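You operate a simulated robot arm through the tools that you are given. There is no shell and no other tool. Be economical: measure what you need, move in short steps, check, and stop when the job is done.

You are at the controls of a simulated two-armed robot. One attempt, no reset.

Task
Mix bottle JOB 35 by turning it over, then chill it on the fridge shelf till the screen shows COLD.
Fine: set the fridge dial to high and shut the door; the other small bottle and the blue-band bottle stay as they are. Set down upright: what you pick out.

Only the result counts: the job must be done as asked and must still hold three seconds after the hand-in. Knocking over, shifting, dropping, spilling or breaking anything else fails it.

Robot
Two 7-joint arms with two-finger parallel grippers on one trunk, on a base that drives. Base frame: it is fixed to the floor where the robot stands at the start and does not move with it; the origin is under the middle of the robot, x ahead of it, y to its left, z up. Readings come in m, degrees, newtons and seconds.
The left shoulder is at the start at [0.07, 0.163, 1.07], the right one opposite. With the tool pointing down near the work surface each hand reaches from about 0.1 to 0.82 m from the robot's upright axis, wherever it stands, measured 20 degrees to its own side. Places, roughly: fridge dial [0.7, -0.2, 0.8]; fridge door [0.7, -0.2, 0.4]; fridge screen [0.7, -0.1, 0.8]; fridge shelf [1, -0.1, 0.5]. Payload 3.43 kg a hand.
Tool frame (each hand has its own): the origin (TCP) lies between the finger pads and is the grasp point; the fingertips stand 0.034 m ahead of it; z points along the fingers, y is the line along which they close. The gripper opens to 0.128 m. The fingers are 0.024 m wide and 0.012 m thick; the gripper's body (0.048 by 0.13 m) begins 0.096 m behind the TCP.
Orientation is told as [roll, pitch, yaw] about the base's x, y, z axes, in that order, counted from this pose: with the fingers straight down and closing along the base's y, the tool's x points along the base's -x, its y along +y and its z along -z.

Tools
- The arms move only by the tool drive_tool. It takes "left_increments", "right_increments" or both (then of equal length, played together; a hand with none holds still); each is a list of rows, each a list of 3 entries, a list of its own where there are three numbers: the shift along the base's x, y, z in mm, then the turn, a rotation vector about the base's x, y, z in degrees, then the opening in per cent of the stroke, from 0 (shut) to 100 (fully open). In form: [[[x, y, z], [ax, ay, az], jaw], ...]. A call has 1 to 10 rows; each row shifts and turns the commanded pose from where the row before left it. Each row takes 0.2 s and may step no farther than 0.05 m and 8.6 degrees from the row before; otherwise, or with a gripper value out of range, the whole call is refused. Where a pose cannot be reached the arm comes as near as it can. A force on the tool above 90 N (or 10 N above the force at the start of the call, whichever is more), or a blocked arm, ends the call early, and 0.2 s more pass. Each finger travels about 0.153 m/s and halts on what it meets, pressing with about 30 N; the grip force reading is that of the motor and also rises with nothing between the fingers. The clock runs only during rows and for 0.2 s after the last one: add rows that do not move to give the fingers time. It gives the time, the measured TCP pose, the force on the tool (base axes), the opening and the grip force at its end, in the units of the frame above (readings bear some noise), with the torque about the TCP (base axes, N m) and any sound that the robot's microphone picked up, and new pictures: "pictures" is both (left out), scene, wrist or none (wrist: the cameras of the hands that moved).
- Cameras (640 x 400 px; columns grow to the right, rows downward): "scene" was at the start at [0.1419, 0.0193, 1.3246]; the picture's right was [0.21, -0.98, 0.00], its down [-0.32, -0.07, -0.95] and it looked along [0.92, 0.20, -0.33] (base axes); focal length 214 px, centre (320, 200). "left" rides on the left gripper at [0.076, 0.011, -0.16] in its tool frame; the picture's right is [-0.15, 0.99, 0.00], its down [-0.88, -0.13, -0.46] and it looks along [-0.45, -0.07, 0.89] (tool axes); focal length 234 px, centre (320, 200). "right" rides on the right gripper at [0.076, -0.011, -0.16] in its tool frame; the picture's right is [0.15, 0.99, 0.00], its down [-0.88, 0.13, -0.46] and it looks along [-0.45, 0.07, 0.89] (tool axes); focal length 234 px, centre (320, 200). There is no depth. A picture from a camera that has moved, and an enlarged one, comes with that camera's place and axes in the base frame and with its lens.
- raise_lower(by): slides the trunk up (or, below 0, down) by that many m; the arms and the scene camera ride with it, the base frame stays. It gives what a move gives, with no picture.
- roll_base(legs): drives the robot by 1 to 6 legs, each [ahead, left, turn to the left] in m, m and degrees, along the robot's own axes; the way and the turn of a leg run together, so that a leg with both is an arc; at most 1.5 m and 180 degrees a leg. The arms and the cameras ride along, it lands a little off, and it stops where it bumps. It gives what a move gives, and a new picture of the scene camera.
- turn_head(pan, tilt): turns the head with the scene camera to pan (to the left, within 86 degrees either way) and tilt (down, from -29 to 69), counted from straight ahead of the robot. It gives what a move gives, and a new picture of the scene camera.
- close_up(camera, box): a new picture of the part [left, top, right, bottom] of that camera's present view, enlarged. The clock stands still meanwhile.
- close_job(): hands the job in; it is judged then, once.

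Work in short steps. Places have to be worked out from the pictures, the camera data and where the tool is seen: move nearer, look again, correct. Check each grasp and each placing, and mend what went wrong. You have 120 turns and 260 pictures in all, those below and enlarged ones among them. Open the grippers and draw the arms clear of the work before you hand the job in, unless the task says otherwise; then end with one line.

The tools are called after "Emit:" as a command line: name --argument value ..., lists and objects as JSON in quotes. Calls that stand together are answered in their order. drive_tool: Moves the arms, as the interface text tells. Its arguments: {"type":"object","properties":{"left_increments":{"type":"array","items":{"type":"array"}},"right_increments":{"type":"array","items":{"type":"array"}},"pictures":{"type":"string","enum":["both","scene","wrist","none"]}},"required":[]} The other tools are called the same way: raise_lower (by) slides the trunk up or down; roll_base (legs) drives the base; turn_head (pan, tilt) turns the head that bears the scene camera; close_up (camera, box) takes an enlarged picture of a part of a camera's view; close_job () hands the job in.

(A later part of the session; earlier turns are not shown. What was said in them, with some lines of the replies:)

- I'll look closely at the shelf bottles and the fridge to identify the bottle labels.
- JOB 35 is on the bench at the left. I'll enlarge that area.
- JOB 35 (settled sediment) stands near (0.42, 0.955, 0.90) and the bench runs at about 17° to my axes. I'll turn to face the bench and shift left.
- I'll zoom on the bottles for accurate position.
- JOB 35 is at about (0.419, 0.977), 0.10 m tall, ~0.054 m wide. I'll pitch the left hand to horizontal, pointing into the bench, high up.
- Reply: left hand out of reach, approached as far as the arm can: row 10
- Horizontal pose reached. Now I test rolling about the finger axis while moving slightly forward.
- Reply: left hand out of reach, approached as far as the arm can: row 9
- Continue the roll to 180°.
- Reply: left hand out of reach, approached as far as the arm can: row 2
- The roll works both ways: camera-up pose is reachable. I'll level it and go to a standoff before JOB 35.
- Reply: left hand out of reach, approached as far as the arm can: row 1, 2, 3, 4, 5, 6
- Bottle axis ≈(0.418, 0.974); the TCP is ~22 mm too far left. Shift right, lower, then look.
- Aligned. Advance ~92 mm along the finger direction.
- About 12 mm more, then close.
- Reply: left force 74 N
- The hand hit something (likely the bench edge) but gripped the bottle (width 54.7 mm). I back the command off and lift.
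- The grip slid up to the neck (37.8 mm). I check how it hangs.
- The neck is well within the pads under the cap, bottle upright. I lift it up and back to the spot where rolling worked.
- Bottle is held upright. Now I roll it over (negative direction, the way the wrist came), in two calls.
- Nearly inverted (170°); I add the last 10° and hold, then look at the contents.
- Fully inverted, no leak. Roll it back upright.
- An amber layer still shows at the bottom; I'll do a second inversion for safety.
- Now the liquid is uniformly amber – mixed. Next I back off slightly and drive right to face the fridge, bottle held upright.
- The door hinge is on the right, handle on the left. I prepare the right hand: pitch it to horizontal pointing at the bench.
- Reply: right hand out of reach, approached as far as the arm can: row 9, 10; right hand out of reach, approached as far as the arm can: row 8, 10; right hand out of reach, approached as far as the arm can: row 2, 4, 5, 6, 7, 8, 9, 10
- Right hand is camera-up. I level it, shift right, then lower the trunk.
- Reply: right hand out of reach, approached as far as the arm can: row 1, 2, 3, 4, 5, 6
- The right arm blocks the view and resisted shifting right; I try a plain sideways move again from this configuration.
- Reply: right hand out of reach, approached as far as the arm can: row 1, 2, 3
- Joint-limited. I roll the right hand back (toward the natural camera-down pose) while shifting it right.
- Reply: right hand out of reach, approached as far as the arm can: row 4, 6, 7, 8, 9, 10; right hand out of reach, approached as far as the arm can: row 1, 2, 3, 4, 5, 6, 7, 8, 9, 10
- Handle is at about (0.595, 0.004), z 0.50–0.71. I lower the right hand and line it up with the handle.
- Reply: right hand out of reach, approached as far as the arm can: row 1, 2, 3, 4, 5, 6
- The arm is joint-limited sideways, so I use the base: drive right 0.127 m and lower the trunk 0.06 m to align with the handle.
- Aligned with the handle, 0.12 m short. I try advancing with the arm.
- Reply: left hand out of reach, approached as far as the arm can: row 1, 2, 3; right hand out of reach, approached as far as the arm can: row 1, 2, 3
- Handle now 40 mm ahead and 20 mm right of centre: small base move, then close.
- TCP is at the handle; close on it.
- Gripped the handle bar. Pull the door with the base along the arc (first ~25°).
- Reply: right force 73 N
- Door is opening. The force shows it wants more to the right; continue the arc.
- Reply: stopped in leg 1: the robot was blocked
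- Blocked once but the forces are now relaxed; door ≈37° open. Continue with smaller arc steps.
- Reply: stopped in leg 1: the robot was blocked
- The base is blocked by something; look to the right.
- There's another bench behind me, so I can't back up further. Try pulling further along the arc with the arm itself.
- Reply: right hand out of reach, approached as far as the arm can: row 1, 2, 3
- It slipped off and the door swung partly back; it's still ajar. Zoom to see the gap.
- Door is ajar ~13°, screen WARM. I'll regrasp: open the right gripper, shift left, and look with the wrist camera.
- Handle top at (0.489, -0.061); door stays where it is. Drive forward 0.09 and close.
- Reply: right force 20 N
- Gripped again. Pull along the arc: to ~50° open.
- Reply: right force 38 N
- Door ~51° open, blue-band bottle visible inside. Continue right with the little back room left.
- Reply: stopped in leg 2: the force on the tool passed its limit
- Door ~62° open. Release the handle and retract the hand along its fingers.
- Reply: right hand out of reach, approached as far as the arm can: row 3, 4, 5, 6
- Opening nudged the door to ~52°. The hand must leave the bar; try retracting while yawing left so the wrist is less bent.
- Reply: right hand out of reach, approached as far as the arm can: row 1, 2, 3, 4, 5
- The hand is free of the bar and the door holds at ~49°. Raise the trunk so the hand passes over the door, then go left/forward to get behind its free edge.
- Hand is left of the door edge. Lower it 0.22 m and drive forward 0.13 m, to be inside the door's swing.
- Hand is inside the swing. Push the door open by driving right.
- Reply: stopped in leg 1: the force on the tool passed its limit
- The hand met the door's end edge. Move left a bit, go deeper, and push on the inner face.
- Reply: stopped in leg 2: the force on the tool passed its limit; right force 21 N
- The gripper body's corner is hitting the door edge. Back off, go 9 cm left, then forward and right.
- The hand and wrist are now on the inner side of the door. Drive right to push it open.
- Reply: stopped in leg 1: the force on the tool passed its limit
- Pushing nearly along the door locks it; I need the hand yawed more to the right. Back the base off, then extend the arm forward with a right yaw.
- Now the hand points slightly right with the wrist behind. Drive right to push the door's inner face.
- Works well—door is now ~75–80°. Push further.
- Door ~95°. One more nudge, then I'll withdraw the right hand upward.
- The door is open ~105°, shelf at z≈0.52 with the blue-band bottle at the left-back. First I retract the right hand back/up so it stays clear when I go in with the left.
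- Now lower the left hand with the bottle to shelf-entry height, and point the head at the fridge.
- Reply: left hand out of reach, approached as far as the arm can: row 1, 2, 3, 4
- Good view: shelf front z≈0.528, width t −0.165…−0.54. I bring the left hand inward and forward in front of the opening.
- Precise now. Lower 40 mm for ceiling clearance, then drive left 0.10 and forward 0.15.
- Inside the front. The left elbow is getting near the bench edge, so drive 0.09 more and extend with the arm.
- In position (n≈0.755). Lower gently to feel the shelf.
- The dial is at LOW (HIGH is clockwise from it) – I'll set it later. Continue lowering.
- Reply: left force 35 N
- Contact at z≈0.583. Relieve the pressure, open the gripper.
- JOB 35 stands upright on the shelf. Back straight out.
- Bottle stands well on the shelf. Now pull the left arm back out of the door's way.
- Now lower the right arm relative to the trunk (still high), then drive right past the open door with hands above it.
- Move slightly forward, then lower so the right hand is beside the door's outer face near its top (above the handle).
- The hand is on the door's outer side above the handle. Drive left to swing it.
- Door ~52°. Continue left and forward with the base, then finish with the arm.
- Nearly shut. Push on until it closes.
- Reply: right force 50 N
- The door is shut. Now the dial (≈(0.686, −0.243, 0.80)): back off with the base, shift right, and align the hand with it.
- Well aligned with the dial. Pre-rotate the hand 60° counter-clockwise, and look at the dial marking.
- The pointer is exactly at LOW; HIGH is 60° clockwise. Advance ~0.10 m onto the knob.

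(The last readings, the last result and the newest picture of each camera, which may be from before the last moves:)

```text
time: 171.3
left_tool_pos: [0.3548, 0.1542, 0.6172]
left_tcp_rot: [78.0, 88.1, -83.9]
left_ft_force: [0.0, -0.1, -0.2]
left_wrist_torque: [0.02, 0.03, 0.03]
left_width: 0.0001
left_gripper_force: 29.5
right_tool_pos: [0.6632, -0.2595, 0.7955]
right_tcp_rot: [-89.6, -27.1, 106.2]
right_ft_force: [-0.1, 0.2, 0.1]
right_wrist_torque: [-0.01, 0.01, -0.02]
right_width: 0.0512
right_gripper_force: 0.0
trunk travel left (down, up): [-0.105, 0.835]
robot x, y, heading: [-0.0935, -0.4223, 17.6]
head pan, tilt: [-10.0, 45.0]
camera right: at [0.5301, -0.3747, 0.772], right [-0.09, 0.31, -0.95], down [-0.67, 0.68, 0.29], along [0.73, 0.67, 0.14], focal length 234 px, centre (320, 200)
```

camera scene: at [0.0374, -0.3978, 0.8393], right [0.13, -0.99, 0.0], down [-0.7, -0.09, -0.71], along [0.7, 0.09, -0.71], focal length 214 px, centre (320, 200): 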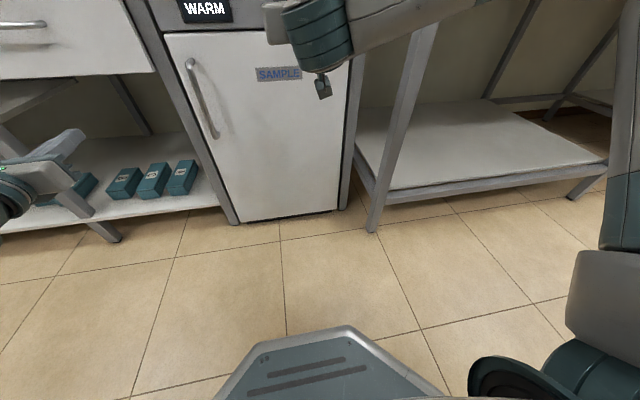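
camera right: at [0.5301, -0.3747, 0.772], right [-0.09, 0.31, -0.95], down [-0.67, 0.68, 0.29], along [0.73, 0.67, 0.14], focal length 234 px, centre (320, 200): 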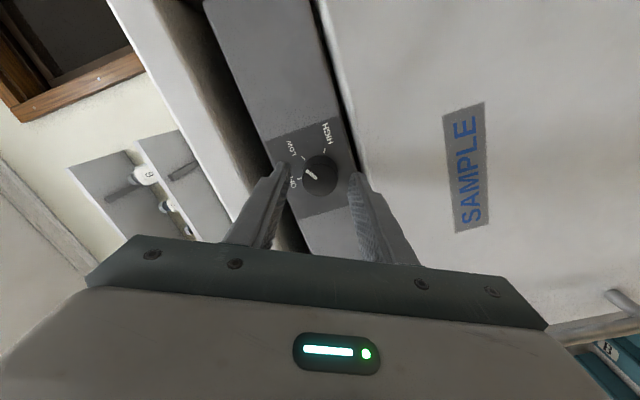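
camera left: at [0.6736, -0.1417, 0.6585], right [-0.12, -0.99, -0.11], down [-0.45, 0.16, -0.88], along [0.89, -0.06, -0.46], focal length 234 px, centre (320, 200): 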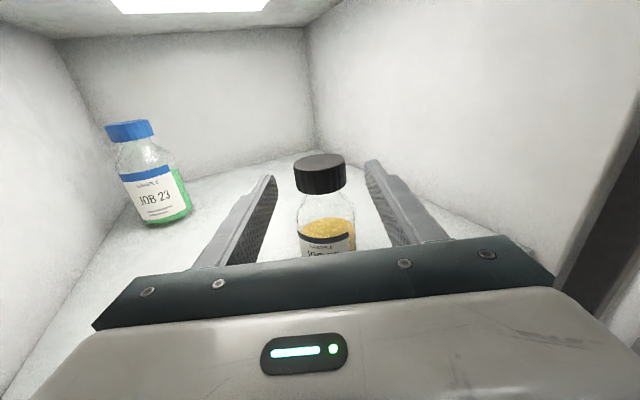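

Knob is between the fingertips. Close gently.

Emit:
drive_tool --right_increments '[[[0, 0, 0], [0, 0, 0], 20], [[0, 0, 0], [0, 0, 0], 10], [[0, 0, 0], [0, 0, 0], 10]]' --pictures "wrist"

```text
time: 172.1
left_tool_pos: [0.3545, 0.1545, 0.6171]
left_tcp_rot: [77.9, 88.1, -84.1]
left_ft_force: [0.3, 0.9, 0.3]
left_wrist_torque: [0.02, 0.01, -0.02]
left_width: 0.0
left_gripper_force: 29.4
right_tool_pos: [0.6615, -0.2596, 0.7969]
right_tcp_rot: [-89.7, -27.1, 106.3]
right_ft_force: [0.0, 1.5, -0.9]
right_wrist_torque: [-0.01, -0.08, 0.36]
right_width: 0.0312
right_gripper_force: 45.1
trunk travel left (down, up): [-0.105, 0.835]
robot x, y, heading: [-0.0886, -0.419, 17.4]
head pan, tilt: [-10.0, 45.0]
camera right: at [0.5299, -0.3746, 0.772], right [-0.09, 0.31, -0.95], down [-0.67, 0.68, 0.29], along [0.73, 0.67, 0.14], focal length 234 px, centre (320, 200)
```

right: 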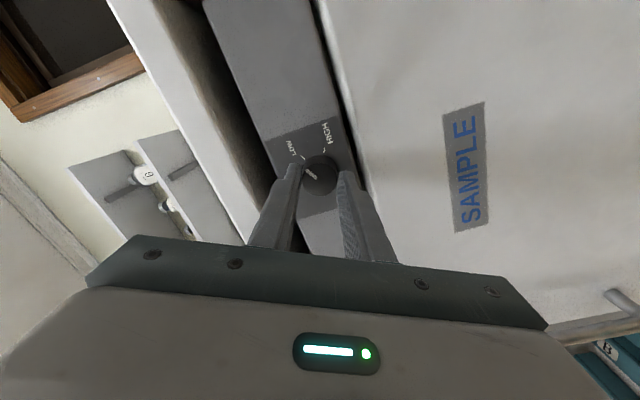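

Gripped the knob (31 mm). Rotate clockwise 60°.

Emit:
drive_tool --right_increments '[[[0, 0, 0], [8.13, 2.48, 0], 10], [[0, 0, 0], [8.13, 2.48, 0], 10], [[0, 0, 0], [8.13, 2.48, 0], 10], [[0, 0, 0], [8.13, 2.48, 0], 10], [[0, 0, 0], [8.13, 2.48, 0], 10], [[0, 0, 0], [8.13, 2.48, 0], 10], [[0, 0, 0], [8.13, 2.48, 0], 10]]' --pictures "wrist"

Emit:
close_up --camera "right" --box '[270, 110, 370, 200]'

```text
time: 173.7
left_tool_pos: [0.3548, 0.1555, 0.6169]
left_tcp_rot: [76.6, 88.0, -85.3]
left_ft_force: [-0.4, 1.1, 0.6]
left_wrist_torque: [0.0, 0.01, 0.02]
left_width: 0.0001
left_gripper_force: 29.3
right_tool_pos: [0.6623, -0.2581, 0.7959]
right_tcp_rot: [-74.9, -86.6, 91.9]
right_ft_force: [-17.5, 1.6, -21.3]
right_wrist_torque: [-0.46, 1.05, 0.5]
right_width: 0.0315
right_gripper_force: 45.2
trunk travel left (down, up): [-0.105, 0.835]
robot x, y, heading: [-0.09, -0.4236, 17.5]
head pan, tilt: [-10.0, 45.0]
camera right: at [0.5129, -0.3201, 0.7224], right [-0.29, 0.94, -0.2], down [-0.48, 0.04, 0.88], along [0.83, 0.35, 0.43], focal length 234 px, centre (320, 200)
```

right: 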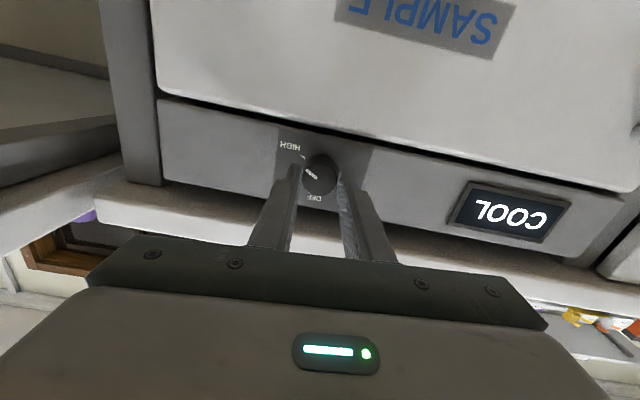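

```text
4.44 times, centred on (320, 155) of right
camera zoom: at [0.5129, -0.3201, 0.7224], right [-0.29, 0.94, -0.2], down [-0.48, 0.04, 0.88], along [0.83, 0.35, 0.43], focal length 1041 px, centre (320, 400)
```

zoom: 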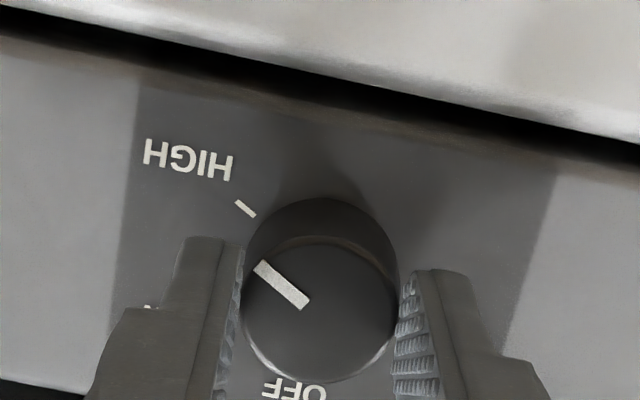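

Pointer is now at HIGH. Release and back away.

Emit:
drive_tool --right_increments '[[[0, 0, 0], [0, 0, 0], 30], [[0, 0, 0], [0, 0, 0], 45], [[-15, -5, 0], [0, 0, 0], 45], [[-28, -9, 0], [0, 0, 0], 45], [[-28, -9, 0], [0, 0, 0], 45], [[-28, -9, 0], [0, 0, 0], 45]]' --pictures "wrist"

Emit:
close_up --camera "right" --box '[250, 90, 530, 220]'

```text
time: 175.1
left_tool_pos: [0.3551, 0.1558, 0.6187]
left_tcp_rot: [78.3, 88.1, -83.6]
left_ft_force: [0.4, 0.5, -0.1]
left_wrist_torque: [-0.02, 0.0, -0.01]
left_width: 0.0
left_gripper_force: 30.2
right_tool_pos: [0.561, -0.2945, 0.7976]
right_tcp_rot: [-79.5, -86.6, 96.5]
right_ft_force: [0.8, 0.4, 1.0]
right_wrist_torque: [-0.02, -0.02, 0.01]
right_width: 0.0576
right_gripper_force: 0.1
trunk travel left (down, up): [-0.105, 0.835]
robot x, y, heading: [-0.0942, -0.4202, 17.6]
head pan, tilt: [-10.0, 45.0]
camera right: at [0.4121, -0.3557, 0.7245], right [-0.29, 0.94, -0.2], down [-0.48, 0.04, 0.88], along [0.83, 0.35, 0.44], focal length 234 px, centre (320, 200)
```

right: 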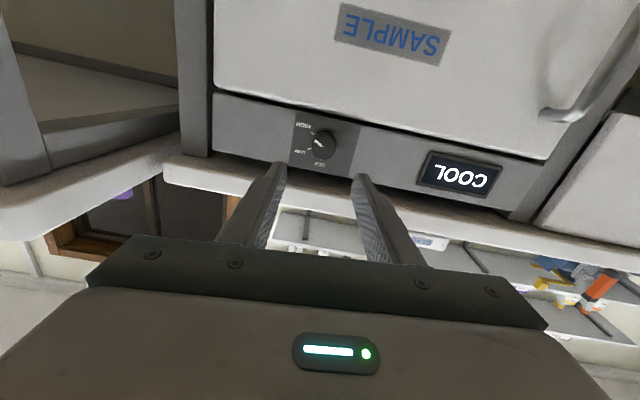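

```text
2.29 times, centred on (390, 155) of right
camera zoom: at [0.4121, -0.3557, 0.7245], right [-0.29, 0.94, -0.2], down [-0.48, 0.04, 0.88], along [0.83, 0.35, 0.44], focal length 535 px, centre (160, 303)
```

zoom: 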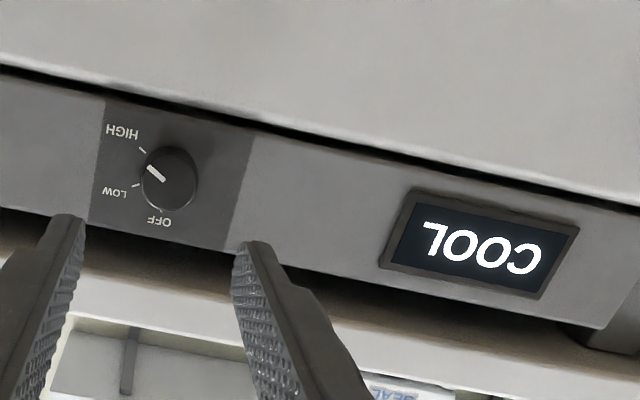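

Dial at HIGH, door shut, screen COOL. Back the robot off, open both grippers, and wait.

Emit:
roll_base --legs '[[-0.1, 0, 0]]'

Emit:
turn_head --pan 0 --tilt 15

Emit:
drive_tool --right_increments '[[[-10, -3, 0], [0, 0, 0], 60], [[-10, -3, 0], [0, 0, 0], 60], [[0, 0, 0], [0, 0, 0], 60], [[0, 0, 0], [0, 0, 0], 60], [[0, 0, 0], [0, 0, 0], 60], [[0, 0, 0], [0, 0, 0], 60], [[0, 0, 0], [0, 0, 0], 60], [[0, 0, 0], [0, 0, 0], 60], [[0, 0, 0], [0, 0, 0], 60], [[0, 0, 0], [0, 0, 0], 60]]' --left_increments '[[[0, 0, 0], [0, 0, 0], 60], [[0, 0, 0], [0, 0, 0], 60], [[0, 0, 0], [0, 0, 0], 60], [[0, 0, 0], [0, 0, 0], 60], [[0, 0, 0], [0, 0, 0], 60], [[0, 0, 0], [0, 0, 0], 60], [[0, 0, 0], [0, 0, 0], 60], [[0, 0, 0], [0, 0, 0], 60], [[0, 0, 0], [0, 0, 0], 60], [[0, 0, 0], [0, 0, 0], 60]]' --pictures "both"

```text
time: 176.2
left_tool_pos: [0.2591, 0.1243, 0.6176]
left_tcp_rot: [78.6, 88.1, -83.3]
left_ft_force: [0.0, -0.7, 0.1]
left_wrist_torque: [-0.01, -0.01, -0.03]
left_width: 0.0001
left_gripper_force: 30.1
right_tool_pos: [0.4665, -0.3249, 0.7975]
right_tcp_rot: [-79.3, -86.6, 96.2]
right_ft_force: [-0.3, 0.0, 0.0]
right_wrist_torque: [0.04, 0.04, -0.01]
right_width: 0.0577
right_gripper_force: 0.1
trunk travel left (down, up): [-0.105, 0.835]
robot x, y, heading: [-0.186, -0.4529, 17.3]
head pan, tilt: [-10.0, 45.0]
camera scene: at [-0.0584, -0.4281, 0.8393], right [0.13, -0.99, 0.0], down [-0.7, -0.09, -0.71], along [0.7, 0.09, -0.71], focal length 214 px, centre (320, 200)
```

scene: 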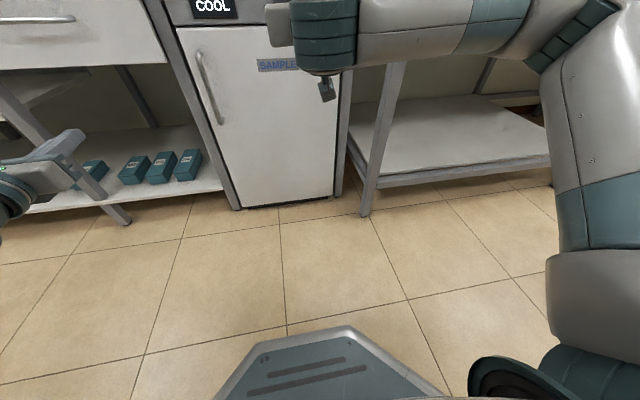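

```text
time: 177.2
left_tool_pos: [0.2589, 0.1256, 0.618]
left_tcp_rot: [78.5, 88.1, -83.6]
left_ft_force: [1.3, 0.3, 0.1]
left_wrist_torque: [0.01, -0.01, 0.01]
left_width: 0.0
left_gripper_force: 30.0
right_tool_pos: [0.4665, -0.3243, 0.7973]
right_tcp_rot: [-79.2, -86.6, 96.1]
right_ft_force: [0.0, 0.2, -0.1]
right_wrist_torque: [0.0, 0.0, -0.01]
right_width: 0.0576
right_gripper_force: 0.1
trunk travel left (down, up): [-0.105, 0.835]
robot x, y, heading: [-0.1874, -0.4528, 17.3]
head pan, tilt: [0.0, 15.0]
camera scene: at [-0.0498, -0.4106, 0.886], right [0.3, -0.95, 0.0], down [-0.25, -0.08, -0.97], along [0.92, 0.29, -0.26], focal length 214 px, centre (320, 200)
```

scene: 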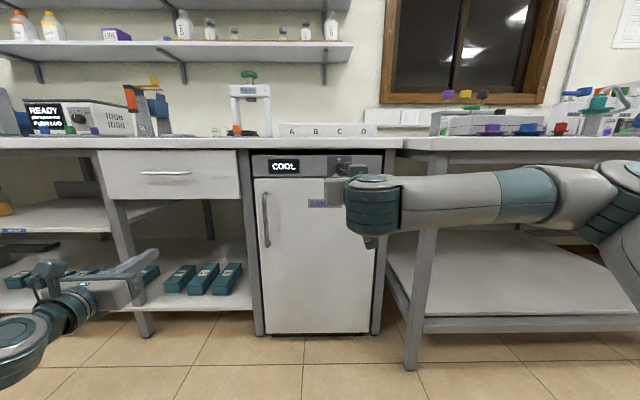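

```text
time: 179.4
left_tool_pos: [0.2586, 0.1257, 0.6185]
left_tcp_rot: [78.4, 88.1, -83.6]
left_ft_force: [-0.2, 0.0, -0.3]
left_wrist_torque: [0.0, -0.02, 0.02]
left_width: 0.0769
left_gripper_force: 0.1
right_tool_pos: [0.4452, -0.3313, 0.7985]
right_tcp_rot: [-79.2, -86.6, 96.1]
right_ft_force: [-0.5, -1.2, -0.1]
right_wrist_torque: [0.0, -0.02, 0.02]
right_width: 0.0768
right_gripper_force: 0.0
trunk travel left (down, up): [-0.105, 0.835]
robot x, y, heading: [-0.1855, -0.4555, 17.6]
head pan, tilt: [0.0, 15.0]
camera scene: at [-0.0498, -0.4106, 0.8861], right [0.3, -0.95, 0.0], down [-0.25, -0.08, -0.97], along [0.92, 0.29, -0.26], focal length 214 px, centre (320, 200)
camera right: at [0.2958, -0.3918, 0.7256], right [-0.29, 0.94, -0.2], down [-0.48, 0.04, 0.88], along [0.83, 0.35, 0.44], focal length 234 px, centre (320, 200)
camera left: at [0.1104, 0.0664, 0.6945], right [0.31, -0.94, -0.11], down [-0.47, -0.05, -0.88], along [0.83, 0.32, -0.46], focal length 234 px, centre (320, 200)
```

scene: 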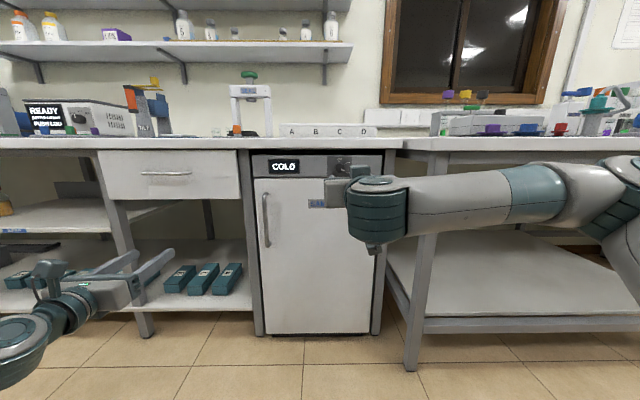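
right: 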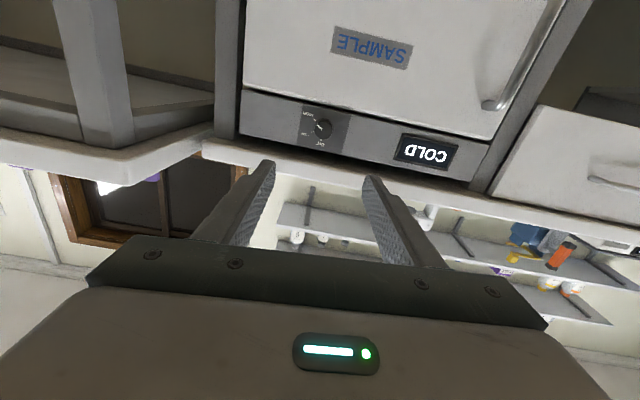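
left: 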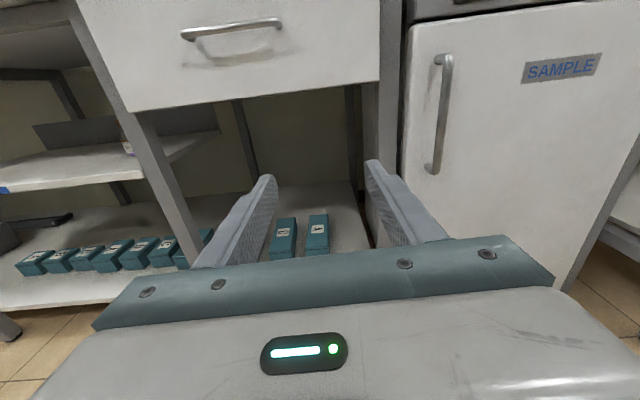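

The screen shows COLD, with the door shut and the dial on HIGH. I'll hold a few seconds to confirm it stays.

Emit:
drive_tool --right_increments '[[[0, 0, 0], [0, 0, 0], 60], [[0, 0, 0], [0, 0, 0], 60], [[0, 0, 0], [0, 0, 0], 60], [[0, 0, 0], [0, 0, 0], 60], [[0, 0, 0], [0, 0, 0], 60], [[0, 0, 0], [0, 0, 0], 60], [[0, 0, 0], [0, 0, 0], 60], [[0, 0, 0], [0, 0, 0], 60], [[0, 0, 0], [0, 0, 0], 60], [[0, 0, 0], [0, 0, 0], 60]]' --pictures "wrist"

```text
time: 181.6
left_tool_pos: [0.2585, 0.1245, 0.6171]
left_tcp_rot: [78.3, 88.1, -83.6]
left_ft_force: [0.3, 0.3, 0.7]
left_wrist_torque: [0.03, 0.02, -0.02]
left_width: 0.077
left_gripper_force: 0.0
right_tool_pos: [0.4448, -0.3308, 0.7984]
right_tcp_rot: [-79.3, -86.5, 96.0]
right_ft_force: [0.8, 0.6, 0.5]
right_wrist_torque: [0.0, -0.02, 0.01]
right_width: 0.0768
right_gripper_force: 0.1
trunk travel left (down, up): [-0.105, 0.835]
robot x, y, heading: [-0.1874, -0.4499, 17.5]
head pan, tilt: [0.0, 15.0]
camera right: at [0.2958, -0.3918, 0.7256], right [-0.29, 0.94, -0.2], down [-0.48, 0.04, 0.88], along [0.83, 0.35, 0.44], focal length 234 px, centre (320, 200)
```

right: 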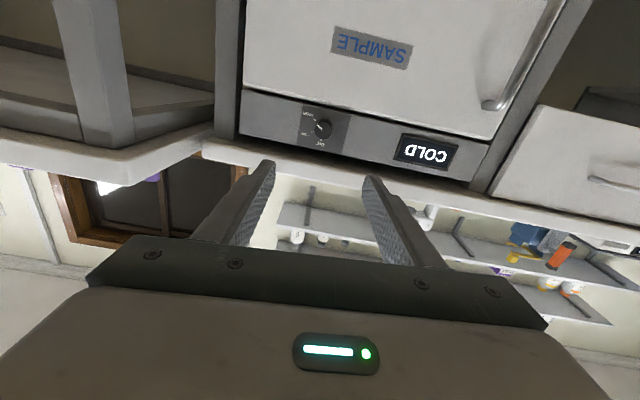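

COLD holds, both arms are clear and both grippers are open. Handing in.

Emit:
close_job

```text
The job is handed in.
```

I turned JOB 35 over twice until its contents looked evenly mixed and stood it upright on the fridge shelf. With the dial turned to HIGH and the door shut, the screen reads COLD. The other small bottle (JOB 43) and the blue-band bottle (JOB 23) were not touched.
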